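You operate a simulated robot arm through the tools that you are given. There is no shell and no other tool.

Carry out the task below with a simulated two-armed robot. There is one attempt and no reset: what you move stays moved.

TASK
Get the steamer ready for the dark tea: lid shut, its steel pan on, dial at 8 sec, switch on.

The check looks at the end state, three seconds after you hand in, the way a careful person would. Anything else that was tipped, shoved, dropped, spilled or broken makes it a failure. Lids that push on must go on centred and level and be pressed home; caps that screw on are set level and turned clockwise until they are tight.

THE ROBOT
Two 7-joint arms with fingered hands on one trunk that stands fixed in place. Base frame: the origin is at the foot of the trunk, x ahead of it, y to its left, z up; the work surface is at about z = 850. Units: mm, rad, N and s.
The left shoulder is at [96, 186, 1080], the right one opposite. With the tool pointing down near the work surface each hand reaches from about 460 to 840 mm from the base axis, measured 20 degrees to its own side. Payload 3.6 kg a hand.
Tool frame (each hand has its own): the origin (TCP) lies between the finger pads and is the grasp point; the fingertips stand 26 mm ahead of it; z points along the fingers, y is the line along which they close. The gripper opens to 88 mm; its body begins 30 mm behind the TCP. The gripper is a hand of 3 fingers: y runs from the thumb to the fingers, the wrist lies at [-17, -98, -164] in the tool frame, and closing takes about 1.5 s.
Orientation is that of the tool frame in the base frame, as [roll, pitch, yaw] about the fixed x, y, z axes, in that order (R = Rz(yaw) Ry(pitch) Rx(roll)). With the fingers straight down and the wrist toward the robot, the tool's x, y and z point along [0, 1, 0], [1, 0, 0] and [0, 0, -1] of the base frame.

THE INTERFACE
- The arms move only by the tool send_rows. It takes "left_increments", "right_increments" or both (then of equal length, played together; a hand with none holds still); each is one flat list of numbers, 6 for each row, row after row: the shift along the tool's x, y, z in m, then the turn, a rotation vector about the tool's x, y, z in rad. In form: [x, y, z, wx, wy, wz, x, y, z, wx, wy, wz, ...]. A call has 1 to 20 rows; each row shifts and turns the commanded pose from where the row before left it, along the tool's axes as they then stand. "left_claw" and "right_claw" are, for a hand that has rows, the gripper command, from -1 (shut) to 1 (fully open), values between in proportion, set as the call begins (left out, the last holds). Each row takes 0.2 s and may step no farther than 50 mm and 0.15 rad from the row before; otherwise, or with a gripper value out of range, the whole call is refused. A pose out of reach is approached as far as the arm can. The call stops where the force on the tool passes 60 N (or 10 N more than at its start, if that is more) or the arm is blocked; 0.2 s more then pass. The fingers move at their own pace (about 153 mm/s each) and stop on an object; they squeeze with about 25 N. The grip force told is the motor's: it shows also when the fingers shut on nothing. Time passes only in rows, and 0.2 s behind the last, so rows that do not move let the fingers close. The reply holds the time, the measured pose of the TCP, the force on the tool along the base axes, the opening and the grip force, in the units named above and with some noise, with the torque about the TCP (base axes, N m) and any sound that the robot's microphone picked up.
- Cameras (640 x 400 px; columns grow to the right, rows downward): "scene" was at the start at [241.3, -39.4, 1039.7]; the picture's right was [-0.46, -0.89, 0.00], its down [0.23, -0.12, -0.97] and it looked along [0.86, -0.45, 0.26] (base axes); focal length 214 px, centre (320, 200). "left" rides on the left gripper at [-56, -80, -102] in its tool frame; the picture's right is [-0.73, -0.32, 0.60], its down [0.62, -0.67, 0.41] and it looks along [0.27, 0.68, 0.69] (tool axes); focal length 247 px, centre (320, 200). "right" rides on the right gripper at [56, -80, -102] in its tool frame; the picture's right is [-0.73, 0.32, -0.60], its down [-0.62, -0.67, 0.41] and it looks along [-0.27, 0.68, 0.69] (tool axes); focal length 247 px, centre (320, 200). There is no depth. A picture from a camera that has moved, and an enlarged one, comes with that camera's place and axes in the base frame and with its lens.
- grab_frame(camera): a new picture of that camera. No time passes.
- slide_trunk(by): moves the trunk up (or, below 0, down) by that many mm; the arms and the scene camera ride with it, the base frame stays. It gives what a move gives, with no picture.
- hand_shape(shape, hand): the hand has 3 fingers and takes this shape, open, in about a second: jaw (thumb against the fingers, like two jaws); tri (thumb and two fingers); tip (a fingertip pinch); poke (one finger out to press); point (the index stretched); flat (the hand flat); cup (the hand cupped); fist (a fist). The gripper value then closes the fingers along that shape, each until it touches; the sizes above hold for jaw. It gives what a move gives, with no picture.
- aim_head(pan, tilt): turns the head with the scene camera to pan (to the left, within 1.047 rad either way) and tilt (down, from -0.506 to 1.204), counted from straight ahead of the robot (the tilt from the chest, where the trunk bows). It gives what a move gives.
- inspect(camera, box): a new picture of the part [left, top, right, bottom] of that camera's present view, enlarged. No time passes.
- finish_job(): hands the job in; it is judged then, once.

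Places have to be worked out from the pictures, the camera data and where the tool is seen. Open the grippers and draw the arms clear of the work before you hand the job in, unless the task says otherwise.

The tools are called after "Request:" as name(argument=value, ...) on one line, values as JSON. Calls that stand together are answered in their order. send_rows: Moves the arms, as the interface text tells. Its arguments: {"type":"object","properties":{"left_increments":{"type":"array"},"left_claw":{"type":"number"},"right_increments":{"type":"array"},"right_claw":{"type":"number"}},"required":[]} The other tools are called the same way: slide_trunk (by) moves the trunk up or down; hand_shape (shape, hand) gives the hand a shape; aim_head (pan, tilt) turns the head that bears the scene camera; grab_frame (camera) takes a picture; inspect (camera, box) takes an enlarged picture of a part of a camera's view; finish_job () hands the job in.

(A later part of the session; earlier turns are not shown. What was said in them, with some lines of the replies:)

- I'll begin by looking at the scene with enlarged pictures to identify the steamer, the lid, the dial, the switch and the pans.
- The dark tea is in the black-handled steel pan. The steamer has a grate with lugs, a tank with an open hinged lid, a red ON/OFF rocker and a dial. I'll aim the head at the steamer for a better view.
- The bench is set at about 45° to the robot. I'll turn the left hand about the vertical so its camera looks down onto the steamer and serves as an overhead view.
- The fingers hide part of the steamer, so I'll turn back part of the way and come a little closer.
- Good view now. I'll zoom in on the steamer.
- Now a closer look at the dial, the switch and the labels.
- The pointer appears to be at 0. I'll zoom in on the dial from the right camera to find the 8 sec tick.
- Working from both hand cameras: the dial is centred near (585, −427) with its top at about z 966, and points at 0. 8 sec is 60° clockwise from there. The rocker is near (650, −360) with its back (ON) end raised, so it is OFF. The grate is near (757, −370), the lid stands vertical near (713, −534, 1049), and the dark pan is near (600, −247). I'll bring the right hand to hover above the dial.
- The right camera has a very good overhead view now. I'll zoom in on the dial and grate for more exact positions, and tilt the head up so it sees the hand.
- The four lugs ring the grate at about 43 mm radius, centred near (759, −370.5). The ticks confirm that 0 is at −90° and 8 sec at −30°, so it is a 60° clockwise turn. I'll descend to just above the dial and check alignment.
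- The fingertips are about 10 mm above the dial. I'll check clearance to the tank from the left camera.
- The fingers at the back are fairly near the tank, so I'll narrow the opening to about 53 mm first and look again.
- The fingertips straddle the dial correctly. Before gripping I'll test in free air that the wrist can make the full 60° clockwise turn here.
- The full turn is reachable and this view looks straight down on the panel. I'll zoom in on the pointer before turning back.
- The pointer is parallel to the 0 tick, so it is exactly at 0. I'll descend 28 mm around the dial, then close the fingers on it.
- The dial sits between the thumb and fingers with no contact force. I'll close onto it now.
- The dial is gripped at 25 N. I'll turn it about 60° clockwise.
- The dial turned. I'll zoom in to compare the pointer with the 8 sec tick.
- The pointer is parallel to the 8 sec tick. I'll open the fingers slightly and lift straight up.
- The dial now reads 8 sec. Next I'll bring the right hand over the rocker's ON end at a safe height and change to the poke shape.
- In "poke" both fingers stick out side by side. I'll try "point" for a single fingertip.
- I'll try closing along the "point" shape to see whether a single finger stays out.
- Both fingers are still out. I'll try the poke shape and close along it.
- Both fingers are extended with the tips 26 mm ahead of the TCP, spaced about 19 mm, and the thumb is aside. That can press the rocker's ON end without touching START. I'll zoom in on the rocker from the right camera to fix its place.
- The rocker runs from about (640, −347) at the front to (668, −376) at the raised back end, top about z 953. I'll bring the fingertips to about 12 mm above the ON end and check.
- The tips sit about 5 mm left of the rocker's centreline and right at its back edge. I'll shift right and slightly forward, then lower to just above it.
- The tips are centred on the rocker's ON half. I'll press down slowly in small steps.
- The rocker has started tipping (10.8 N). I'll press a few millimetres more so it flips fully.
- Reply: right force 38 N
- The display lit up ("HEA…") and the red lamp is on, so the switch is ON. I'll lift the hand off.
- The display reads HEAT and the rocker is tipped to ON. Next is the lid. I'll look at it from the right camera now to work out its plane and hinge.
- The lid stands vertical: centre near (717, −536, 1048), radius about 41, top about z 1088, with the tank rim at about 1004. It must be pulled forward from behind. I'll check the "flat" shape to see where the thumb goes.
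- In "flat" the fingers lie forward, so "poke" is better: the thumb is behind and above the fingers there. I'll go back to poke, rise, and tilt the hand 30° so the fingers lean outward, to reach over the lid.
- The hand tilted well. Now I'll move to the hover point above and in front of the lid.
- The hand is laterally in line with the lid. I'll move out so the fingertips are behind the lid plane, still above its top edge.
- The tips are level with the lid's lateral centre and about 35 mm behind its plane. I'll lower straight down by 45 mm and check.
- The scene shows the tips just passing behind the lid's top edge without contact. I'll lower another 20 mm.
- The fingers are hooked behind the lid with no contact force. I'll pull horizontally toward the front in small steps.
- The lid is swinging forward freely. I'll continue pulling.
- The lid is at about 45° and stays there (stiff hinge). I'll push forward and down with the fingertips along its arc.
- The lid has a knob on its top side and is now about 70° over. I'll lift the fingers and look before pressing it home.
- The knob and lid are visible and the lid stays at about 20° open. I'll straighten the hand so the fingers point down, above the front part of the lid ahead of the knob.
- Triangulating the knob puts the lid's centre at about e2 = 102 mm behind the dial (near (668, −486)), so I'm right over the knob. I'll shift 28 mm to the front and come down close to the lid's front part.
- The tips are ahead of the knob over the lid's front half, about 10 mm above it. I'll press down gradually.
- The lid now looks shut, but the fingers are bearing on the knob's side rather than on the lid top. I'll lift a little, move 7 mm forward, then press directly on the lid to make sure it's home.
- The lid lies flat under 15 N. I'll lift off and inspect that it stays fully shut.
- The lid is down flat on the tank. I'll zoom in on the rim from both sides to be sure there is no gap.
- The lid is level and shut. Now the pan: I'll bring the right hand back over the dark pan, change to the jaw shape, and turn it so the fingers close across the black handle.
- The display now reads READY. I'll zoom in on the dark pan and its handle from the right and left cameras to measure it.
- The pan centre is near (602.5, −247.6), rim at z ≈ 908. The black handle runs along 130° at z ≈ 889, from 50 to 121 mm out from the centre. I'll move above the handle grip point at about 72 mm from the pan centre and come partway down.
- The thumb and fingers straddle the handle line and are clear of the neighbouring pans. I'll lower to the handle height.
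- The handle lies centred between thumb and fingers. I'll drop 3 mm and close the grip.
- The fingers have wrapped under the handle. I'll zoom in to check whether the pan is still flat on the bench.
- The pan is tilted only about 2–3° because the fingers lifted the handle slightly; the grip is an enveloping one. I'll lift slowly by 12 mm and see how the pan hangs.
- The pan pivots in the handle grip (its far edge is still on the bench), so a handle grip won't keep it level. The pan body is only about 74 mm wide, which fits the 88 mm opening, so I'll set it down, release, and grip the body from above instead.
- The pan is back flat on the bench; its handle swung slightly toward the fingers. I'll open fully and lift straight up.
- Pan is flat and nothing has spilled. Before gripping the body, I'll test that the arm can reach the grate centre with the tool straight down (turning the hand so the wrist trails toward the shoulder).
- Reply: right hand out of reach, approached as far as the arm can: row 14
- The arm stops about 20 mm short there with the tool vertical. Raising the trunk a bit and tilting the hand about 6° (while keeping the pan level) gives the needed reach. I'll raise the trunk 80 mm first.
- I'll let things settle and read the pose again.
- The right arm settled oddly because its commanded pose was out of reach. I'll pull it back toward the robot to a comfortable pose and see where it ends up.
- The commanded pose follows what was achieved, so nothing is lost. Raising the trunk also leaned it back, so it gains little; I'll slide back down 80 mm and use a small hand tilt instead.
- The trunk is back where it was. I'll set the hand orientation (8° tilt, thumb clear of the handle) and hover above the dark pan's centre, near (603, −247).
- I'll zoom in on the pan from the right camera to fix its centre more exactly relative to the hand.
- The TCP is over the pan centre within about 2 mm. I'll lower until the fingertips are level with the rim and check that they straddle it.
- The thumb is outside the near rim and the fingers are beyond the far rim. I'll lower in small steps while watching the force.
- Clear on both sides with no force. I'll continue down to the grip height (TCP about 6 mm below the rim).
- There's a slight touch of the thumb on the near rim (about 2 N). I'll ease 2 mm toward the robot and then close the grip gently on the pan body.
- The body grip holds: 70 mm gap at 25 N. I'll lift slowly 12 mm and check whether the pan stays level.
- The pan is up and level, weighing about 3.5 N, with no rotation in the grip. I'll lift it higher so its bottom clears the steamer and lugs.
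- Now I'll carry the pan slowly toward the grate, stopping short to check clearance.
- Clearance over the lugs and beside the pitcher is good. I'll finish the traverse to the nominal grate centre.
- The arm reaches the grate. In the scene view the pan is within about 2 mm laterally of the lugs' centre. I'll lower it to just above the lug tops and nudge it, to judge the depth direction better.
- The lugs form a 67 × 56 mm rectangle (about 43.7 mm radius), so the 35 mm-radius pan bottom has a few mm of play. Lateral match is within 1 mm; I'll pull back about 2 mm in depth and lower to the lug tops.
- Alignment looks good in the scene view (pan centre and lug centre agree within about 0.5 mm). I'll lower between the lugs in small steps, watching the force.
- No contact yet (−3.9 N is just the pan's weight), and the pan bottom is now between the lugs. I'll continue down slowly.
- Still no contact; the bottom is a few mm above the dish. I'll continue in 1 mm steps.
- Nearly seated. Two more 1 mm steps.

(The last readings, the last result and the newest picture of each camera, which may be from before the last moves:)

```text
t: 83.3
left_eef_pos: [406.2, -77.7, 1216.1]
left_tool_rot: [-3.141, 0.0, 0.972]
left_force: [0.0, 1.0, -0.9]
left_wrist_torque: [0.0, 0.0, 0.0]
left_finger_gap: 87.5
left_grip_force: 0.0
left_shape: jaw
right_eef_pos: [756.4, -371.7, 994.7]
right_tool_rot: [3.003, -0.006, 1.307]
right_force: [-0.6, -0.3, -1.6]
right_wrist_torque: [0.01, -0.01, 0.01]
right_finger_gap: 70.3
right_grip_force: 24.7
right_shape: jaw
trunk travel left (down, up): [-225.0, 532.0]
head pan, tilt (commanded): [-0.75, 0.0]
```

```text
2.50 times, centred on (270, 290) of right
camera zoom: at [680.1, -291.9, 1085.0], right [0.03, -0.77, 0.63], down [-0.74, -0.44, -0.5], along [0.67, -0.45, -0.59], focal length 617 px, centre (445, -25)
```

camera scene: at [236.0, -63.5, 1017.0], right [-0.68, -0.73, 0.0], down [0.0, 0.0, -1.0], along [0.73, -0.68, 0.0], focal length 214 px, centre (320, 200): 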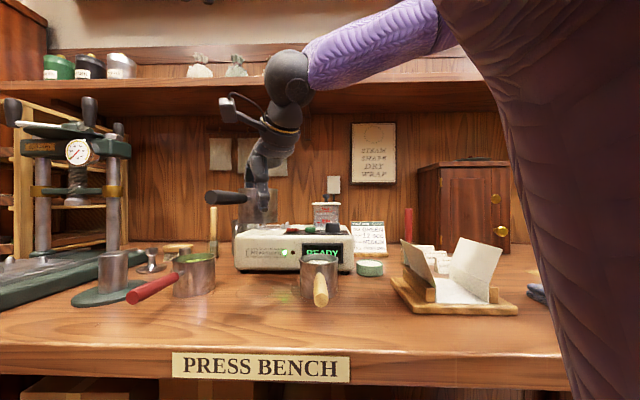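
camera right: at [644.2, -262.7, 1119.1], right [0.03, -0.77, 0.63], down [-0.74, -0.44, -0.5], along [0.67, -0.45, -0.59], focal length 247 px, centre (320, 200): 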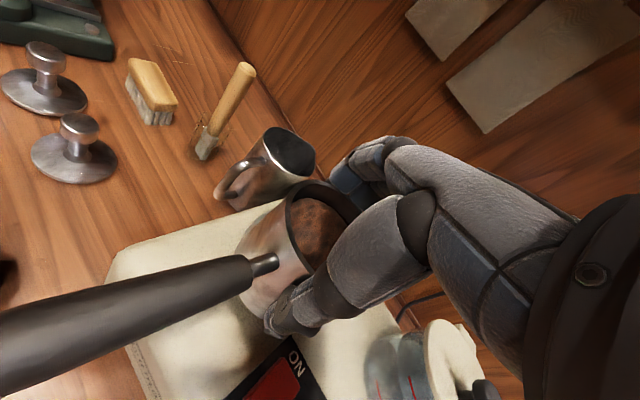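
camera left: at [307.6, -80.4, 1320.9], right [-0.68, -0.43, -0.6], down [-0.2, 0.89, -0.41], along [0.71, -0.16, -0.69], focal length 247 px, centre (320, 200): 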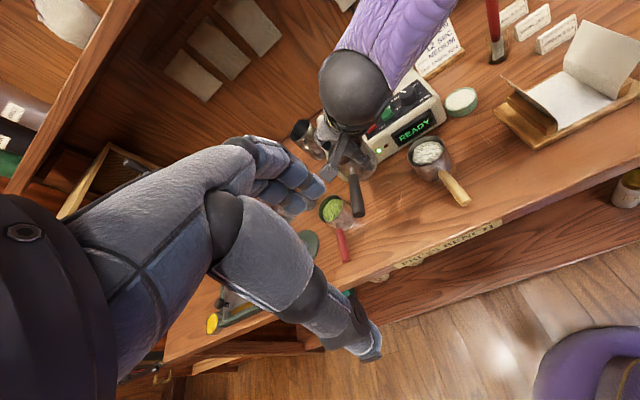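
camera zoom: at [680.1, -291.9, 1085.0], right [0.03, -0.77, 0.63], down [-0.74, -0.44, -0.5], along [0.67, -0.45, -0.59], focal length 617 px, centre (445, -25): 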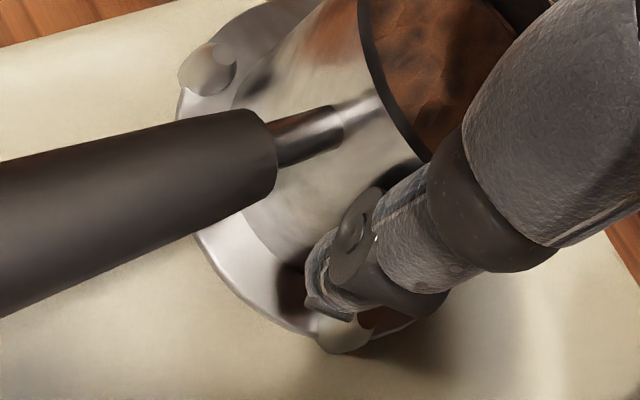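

The load is transferring to the dish (−1.6 N), so it's seated. I'll go one more millimetre and then open the fingers.

Request:
send_rows(right_increments=[0, -0.0001, 0.001, 0, 0, 0])

Request:
send_rows(right_increments=[0, 0, 0, 0, 0, 0, 0, 0, 0, 0, 0, 0, 0, 0, 0, 0, 0, 0, 0, 0, 0, 0, 0, 0], right_claw=1)

Request:
inspect(camera="scene", box=[240, 190, 310, 236])

Request:
inspect(camera="right", box=[180, 150, 400, 370])

Request:
inspect(camera="left", box=[300, 70, 400, 160])

```text
t: 83.7
left_eef_pos: [406.1, -78.8, 1218.2]
left_tool_rot: [-3.141, 0.0, 0.971]
left_force: [0.3, 0.7, -0.3]
left_wrist_torque: [0.02, -0.01, 0.01]
left_finger_gap: 87.6
left_grip_force: 0.1
left_shape: jaw
right_eef_pos: [755.8, -369.5, 995.2]
right_tool_rot: [2.999, -0.005, 1.305]
right_force: [0.4, 0.1, 0.1]
right_wrist_torque: [-0.02, -0.16, -0.01]
right_finger_gap: 70.1
right_grip_force: 25.0
right_shape: jaw
trunk travel left (down, up): [-225.0, 532.0]
head pan, tilt (commanded): [-0.75, 0.0]
```

```text
t: 84.7
left_eef_pos: [403.8, -78.5, 1218.1]
left_tool_rot: [3.142, -0.001, 0.972]
left_force: [0.3, 0.0, 0.2]
left_wrist_torque: [-0.01, 0.01, 0.01]
left_finger_gap: 87.5
left_grip_force: 0.1
left_shape: jaw
right_eef_pos: [754.5, -369.2, 993.8]
right_tool_rot: [3.001, -0.007, 1.305]
right_force: [-0.2, 0.4, -0.2]
right_wrist_torque: [-0.02, 0.01, 0.0]
right_finger_gap: 87.6
right_grip_force: 0.1
right_shape: jaw
trunk travel left (down, up): [-225.0, 532.0]
head pan, tilt (commanded): [-0.75, 0.0]
```

```text
8.70 times, centred on (275, 213) of scene
camera zoom: at [236.0, -63.5, 1017.0], right [-0.68, -0.73, 0.0], down [0.0, 0.0, -1.0], along [0.73, -0.68, 0.0], focal length 1865 px, centre (711, 87)
```

zoom: 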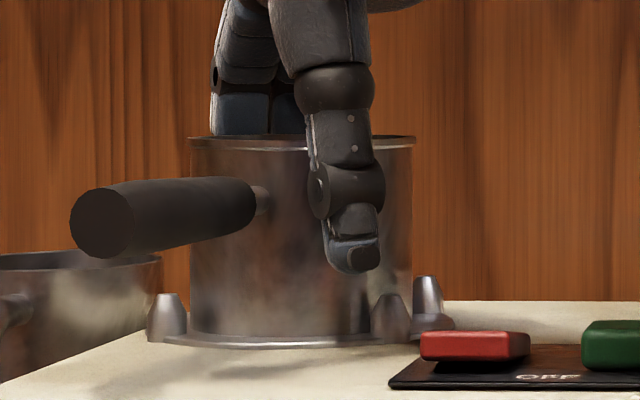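

```text
1.82 times, centred on (290, 260) of right
camera zoom: at [679.6, -291.9, 1083.8], right [0.03, -0.77, 0.63], down [-0.74, -0.44, -0.5], along [0.67, -0.45, -0.59], focal length 449 px, centre (374, 91)
```

zoom: 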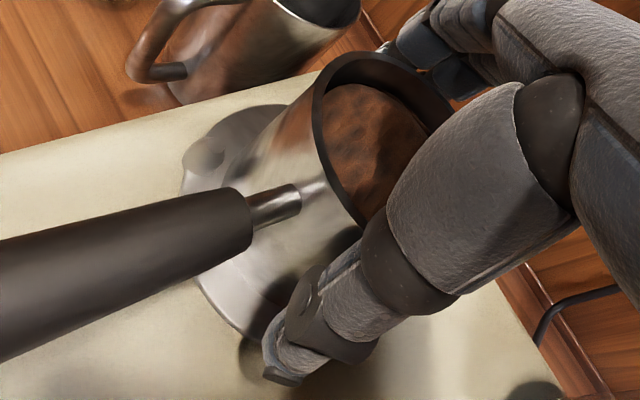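

```text
4.44 times, centred on (350, 115) of left
camera zoom: at [307.6, -80.4, 1320.8], right [-0.68, -0.43, -0.6], down [-0.2, 0.89, -0.41], along [0.71, -0.16, -0.69], focal length 1098 px, centre (187, 578)
```

zoom: 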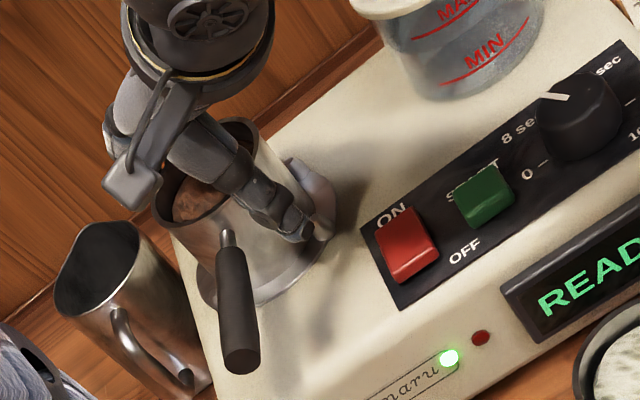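

The pan is released and sits flat in the lugs. I'll lift the hand straight up, slowly at first.

Request:
send_rows(right_increments=[0, 0.0007, -0.005, 0, 0, 0, 0, 0.0011, -0.008, 0, 0, 0, 0, 0.0014, -0.01, 0, 0, 0, 0, 0.0021, -0.015, 0, 0, 0])

Request:
inspect(camera="scene", box=[230, 170, 320, 236])

```text
t: 85.7
left_eef_pos: [404.9, -79.3, 1217.6]
left_tool_rot: [-3.141, 0.0, 0.973]
left_force: [1.0, 0.5, 0.0]
left_wrist_torque: [-0.02, 0.02, -0.01]
left_finger_gap: 87.7
left_grip_force: 0.0
left_shape: jaw
right_eef_pos: [754.6, -371.0, 1030.6]
right_tool_rot: [3.004, -0.008, 1.307]
right_force: [0.0, -0.3, -1.1]
right_wrist_torque: [-0.02, 0.0, 0.0]
right_finger_gap: 87.8
right_grip_force: 0.0
right_shape: jaw
trunk travel left (down, up): [-225.0, 532.0]
head pan, tilt (commanded): [-0.75, 0.0]
```

```text
6.06 times, centred on (275, 203) of scene
camera zoom: at [235.9, -63.5, 1017.1], right [-0.68, -0.73, 0.0], down [0.0, 0.0, -1.0], along [0.73, -0.68, 0.0], focal length 1300 px, centre (593, 182)
```

zoom: 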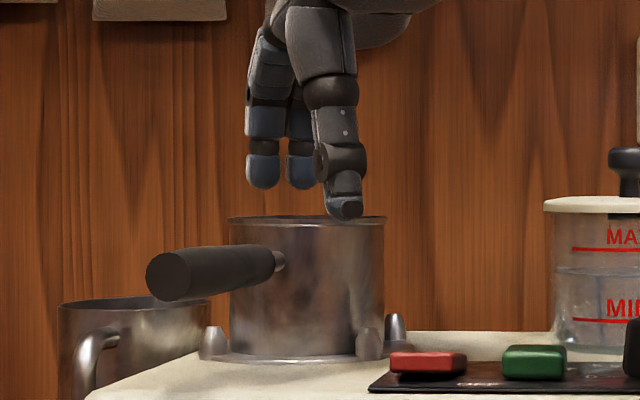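

The pan stays in place. I'll continue up and then draw the arm back clear of the work.

Request:
send_rows(right_increments=[0, 0.0035, -0.025, 0, 0, 0, 0, 0.0035, -0.025, 0, 0, 0, 0, 0.0035, -0.025, 0, 0, 0, 0, -0.035, -0.01, 0, 0, 0, 0, -0.04, -0.01, 0, 0, 0, 0, -0.04, -0.01, 0, 0, 0, 0, -0.04, -0.01, 0, 0, 0, 0, -0.04, -0.01, 0, 0, 0])

Request:
grab_frame(camera="scene")

Request:
inspect(camera="left", box=[290, 30, 460, 180])

Request:
grab_frame(camera="right")

```text
t: 87.5
left_eef_pos: [404.8, -78.5, 1218.4]
left_tool_rot: [-3.14, 0.0, 0.973]
left_force: [-0.1, -0.4, -0.2]
left_wrist_torque: [-0.01, -0.01, 0.02]
left_finger_gap: 87.7
left_grip_force: 0.1
left_shape: jaw
right_eef_pos: [559.4, -322.7, 1119.6]
right_tool_rot: [3.002, -0.006, 1.305]
right_force: [-0.3, 0.4, 0.5]
right_wrist_torque: [0.01, -0.01, -0.03]
right_finger_gap: 87.6
right_grip_force: 0.1
right_shape: jaw
right hand out of reach, approached as far as the arm can: row 3
trunk travel left (down, up): [-225.0, 532.0]
head pan, tilt (commanded): [-0.75, 0.0]
```

```text
taken
camera scene: at [235.4, -63.4, 1017.3], right [-0.68, -0.73, 0.0], down [0.0, 0.0, -1.0], along [0.73, -0.68, 0.0], focal length 214 px, centre (320, 200)
```

scene: 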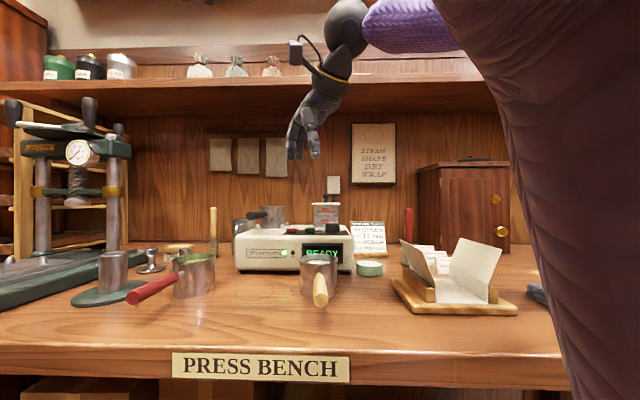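

```text
2.67 times, centred on (375, 105) of left
camera zoom: at [306.6, -80.3, 1321.2], right [-0.68, -0.43, -0.6], down [-0.2, 0.89, -0.41], along [0.71, -0.16, -0.69], focal length 659 px, centre (173, 453)
```

zoom: 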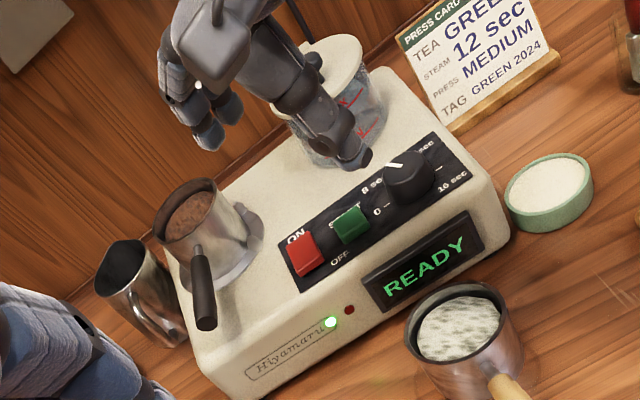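

```text
taken
camera right: at [485.1, -244.0, 1210.2], right [0.03, -0.77, 0.63], down [-0.74, -0.44, -0.5], along [0.67, -0.45, -0.59], focal length 247 px, centre (320, 200)
```

right: 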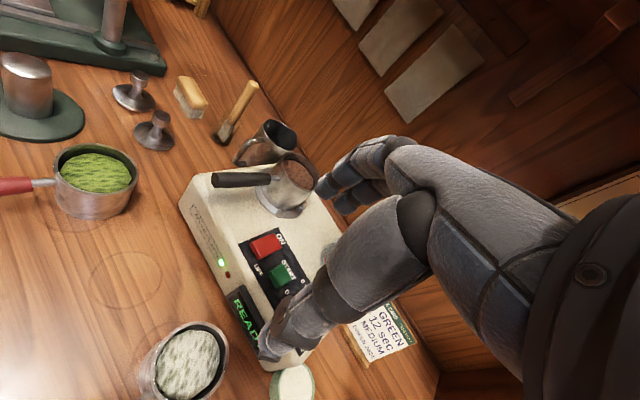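

The pan sits on the grate. I'll draw the right arm well back and then inspect everything closely.

Request:
send_rows(right_increments=[-0.02, -0.027, -0.0173, 0, 0, 0, -0.02, -0.027, -0.0173, 0, 0, 0, -0.02, -0.027, -0.0173, 0, 0, 0, -0.02, -0.027, -0.0173, 0, 0, 0, -0.02, -0.027, -0.0173, 0, 0, 0, -0.02, -0.027, -0.0173, 0, 0, 0])

Request:
inspect(camera="scene", box=[220, 170, 390, 280])

Request:
inspect(camera="left", box=[310, 40, 450, 160])

Request:
inspect(camera="left", box=[310, 80, 375, 140])

Request:
grab_frame(camera="right")

```text
t: 88.9
left_eef_pos: [404.9, -79.4, 1217.5]
left_tool_rot: [3.141, 0.001, 0.973]
left_force: [-0.4, 0.1, 0.1]
left_wrist_torque: [0.02, 0.01, 0.01]
left_finger_gap: 87.8
left_grip_force: 0.0
left_shape: jaw
right_eef_pos: [359.7, -391.9, 1202.0]
right_tool_rot: [3.002, -0.007, 1.309]
right_force: [-0.3, -0.1, 0.4]
right_wrist_torque: [0.01, 0.01, 0.0]
right_finger_gap: 88.0
right_grip_force: 0.2
right_shape: jaw
trunk travel left (down, up): [-225.0, 532.0]
head pan, tilt (commanded): [-0.75, 0.0]
```

```text
3.64 times, centred on (305, 225) of scene
camera zoom: at [235.6, -63.8, 1017.2], right [-0.68, -0.73, 0.0], down [0.0, 0.0, -1.0], along [0.73, -0.68, 0.0], focal length 780 px, centre (374, 109)
```

zoom: 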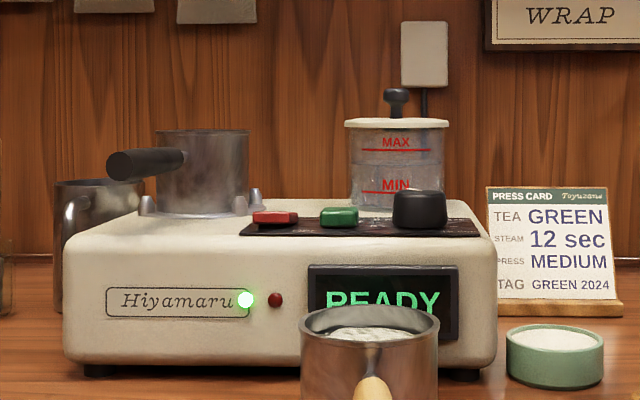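

```text
3.33 times, centred on (380, 100) of left
camera zoom: at [307.0, -80.7, 1321.0], right [-0.68, -0.43, -0.6], down [-0.2, 0.89, -0.41], along [0.71, -0.16, -0.69], focal length 823 px, centre (120, 533)
```

zoom: 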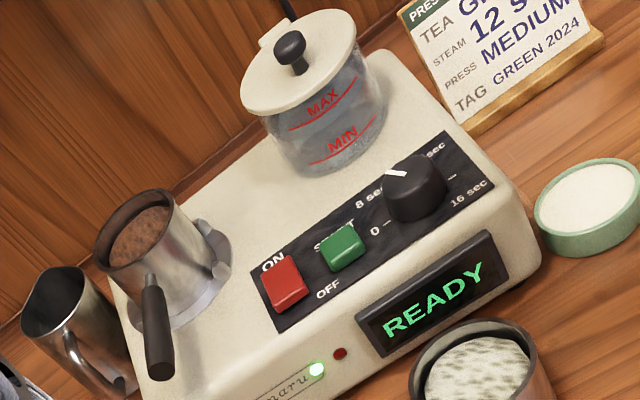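

```text
6.67 times, centred on (342, 110) of left
camera zoom: at [307.0, -80.7, 1321.0], right [-0.68, -0.43, -0.6], down [-0.2, 0.89, -0.41], along [0.71, -0.16, -0.69], focal length 1646 px, centre (170, 800)
```

zoom: 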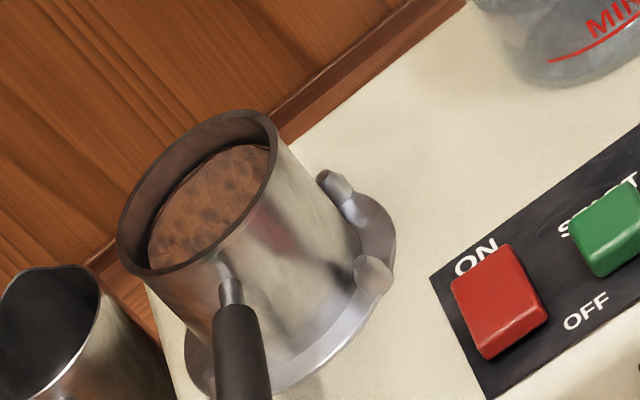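

```text
taken
camera right: at [284.5, -314.0, 1292.1], right [0.03, -0.77, 0.63], down [-0.74, -0.44, -0.5], along [0.67, -0.45, -0.59], focal length 247 px, centre (320, 200)
```

right: 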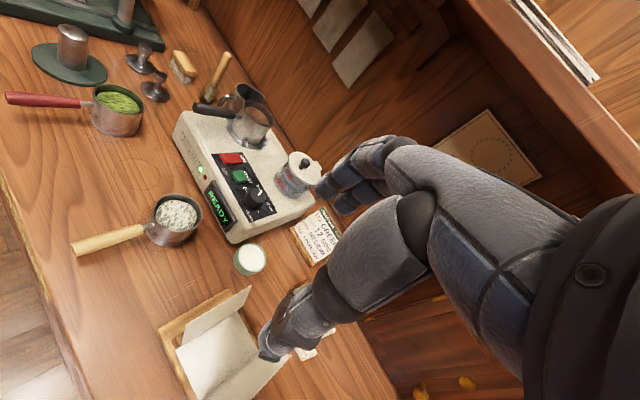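

I'll check the pan's seating and level, the lid, dial and switch close up.

Request:
inspect(camera="scene", box=[240, 195, 310, 236])

Request:
inspect(camera="right", box=[210, 75, 300, 160])

Request:
inspect(camera="right", box=[200, 140, 320, 240])

Request:
inspect(camera="scene", box=[290, 195, 360, 240])

```text
9.14 times, centred on (275, 216) of scene
camera zoom: at [235.6, -63.8, 1017.2], right [-0.68, -0.73, 0.0], down [0.0, 0.0, -1.0], along [0.73, -0.68, 0.0], focal length 1961 px, centre (731, 58)
```

zoom: 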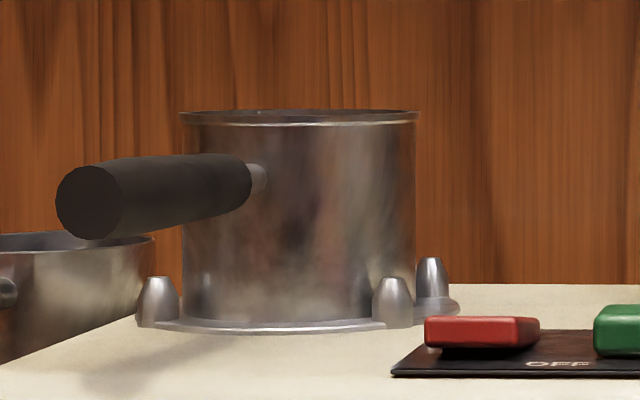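

```text
4.71 times, centred on (255, 118) of right
camera zoom: at [284.5, -314.0, 1292.1], right [0.03, -0.77, 0.63], down [-0.74, -0.44, -0.5], along [0.67, -0.45, -0.59], focal length 1162 px, centre (626, 588)
```

zoom: 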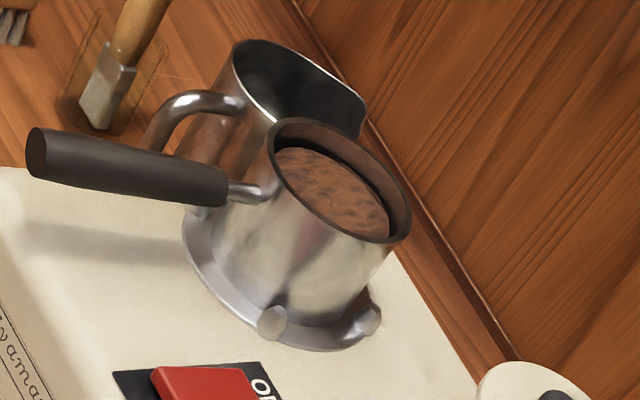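

```text
4.00 times, centred on (260, 190) of right
camera zoom: at [284.5, -314.0, 1292.1], right [0.03, -0.77, 0.63], down [-0.74, -0.44, -0.5], along [0.67, -0.45, -0.59], focal length 988 px, centre (560, 240)
```

zoom: 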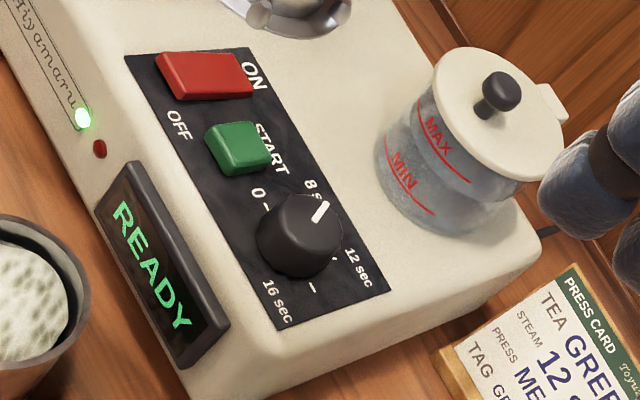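

```text
8.89 times, centred on (325, 218) of scene
camera zoom: at [235.6, -63.8, 1017.2], right [-0.68, -0.73, 0.0], down [0.0, 0.0, -1.0], along [0.73, -0.68, 0.0], focal length 1906 px, centre (276, 44)
```

zoom: 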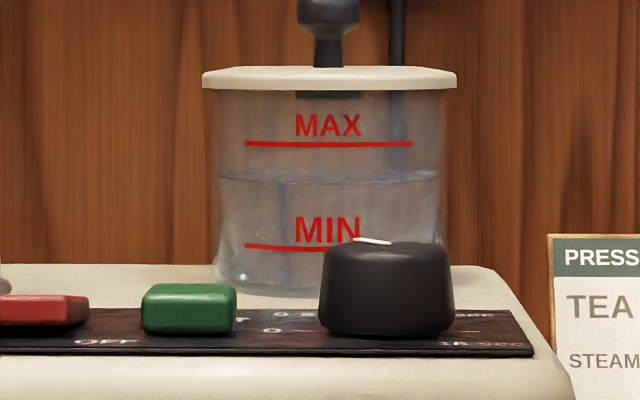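

All checks out: the pan is level and centred between the lugs, the lid is flush, the dial is at 8 sec, the switch is ON and the display reads READY. I'll raise the left arm back up clear of the bench and take a last overall look.

Request:
send_rows(left_increments=[0, 0, -0.034, 0, 0, 0, 0, 0, -0.033, 0, 0, 0, 0, 0, -0.033, 0, 0, 0], right_increments=[0, -0.005, -0.005, 0, 0, 0, 0, -0.005, -0.005, 0, 0, 0, 0, 0, 0, 0, 0, 0])

Request:
aim_head(pan=-0.75, tilt=0.25)

Request:
grab_frame(camera="scene")

Request:
grab_frame(camera="left")

Request:
inspect(camera="scene", box=[160, 120, 440, 260])

```text
t: 89.7
left_eef_pos: [401.8, -80.0, 1319.0]
left_tool_rot: [-3.141, 0.0, 0.971]
left_force: [-0.1, 0.5, -0.3]
left_wrist_torque: [-0.01, -0.02, 0.04]
left_finger_gap: 87.7
left_grip_force: 0.0
left_shape: jaw
right_eef_pos: [349.0, -388.9, 1210.7]
right_tool_rot: [3.001, -0.007, 1.306]
right_force: [0.0, -0.5, -0.8]
right_wrist_torque: [0.0, -0.02, -0.01]
right_finger_gap: 87.8
right_grip_force: 0.1
right_shape: jaw
trunk travel left (down, up): [-225.0, 532.0]
head pan, tilt (commanded): [-0.75, 0.0]
```

```text
t: 90.5
left_eef_pos: [404.1, -80.3, 1318.3]
left_tool_rot: [3.141, -0.001, 0.973]
left_force: [-0.5, 0.1, -0.9]
left_wrist_torque: [0.0, -0.01, -0.02]
left_finger_gap: 87.7
left_grip_force: 0.0
left_shape: jaw
right_eef_pos: [349.9, -389.3, 1210.5]
right_tool_rot: [3.001, -0.007, 1.306]
right_force: [-0.1, 0.0, 0.1]
right_wrist_torque: [-0.04, 0.01, -0.01]
right_finger_gap: 87.7
right_grip_force: 0.1
right_shape: jaw
trunk travel left (down, up): [-225.0, 532.0]
head pan, tilt (commanded): [-0.75, 0.25]
```

```text
taken
camera scene: at [238.3, -65.9, 994.1], right [-0.68, -0.73, 0.0], down [-0.18, 0.17, -0.97], along [0.71, -0.66, -0.25], focal length 214 px, centre (320, 200)
```

scene: 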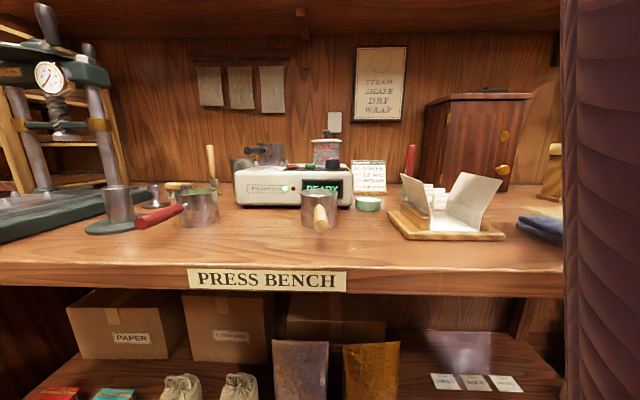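

```text
taken
camera left: at [306.6, -81.7, 1421.2], right [-0.68, -0.43, -0.6], down [-0.2, 0.89, -0.41], along [0.71, -0.16, -0.69], focal length 247 px, centre (320, 200)
```

left: 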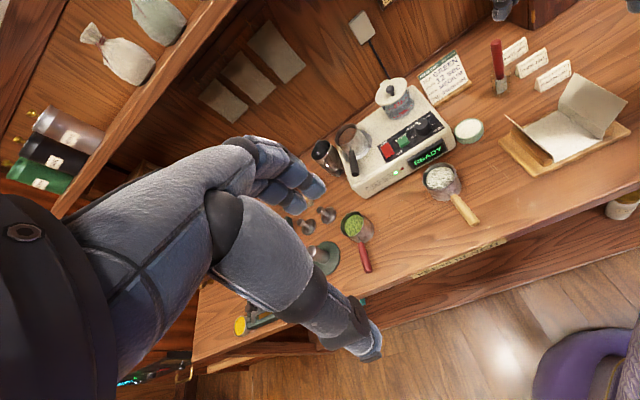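

```text
2.29 times, centred on (300, 190) of scene
camera zoom: at [238.3, -65.9, 994.1], right [-0.68, -0.73, 0.0], down [-0.18, 0.17, -0.97], along [0.71, -0.66, -0.25], focal length 490 px, centre (366, 223)
```

zoom: 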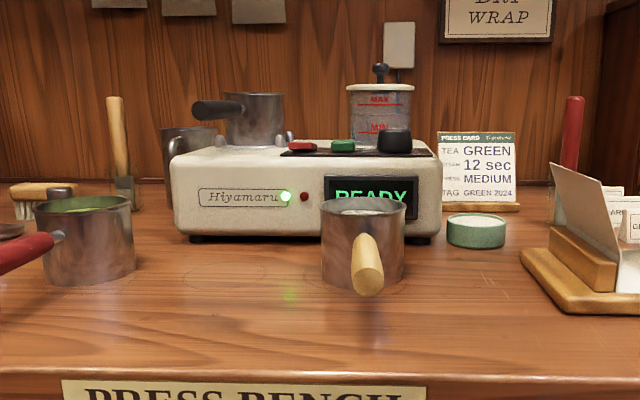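

Nothing else has moved or spilled, both grippers are open and both arms are clear. I'm handing the job in.

Request:
finish_job()

```text
The job is handed in.
```

The steamer is set up for the dark tea, and I've handed the job in.

- **Lid:** shut, sitting flush and level on the water tank.
- **Pan:** the black-handled steel pan with the dark tea is level on the grate, centred between the four lugs.
- **Dial:** pointer lined up with the 8 sec tick.
- **Switch:** on. The display went from HEAT to READY, and I didn't press START.

At first I gripped the pan by its handle and it tipped slightly on the bench, so I put it back down and carried it by the body instead. In the last pictures no tea was spilled and nothing else on the bench was moved. Both hands are open and both arms are clear.
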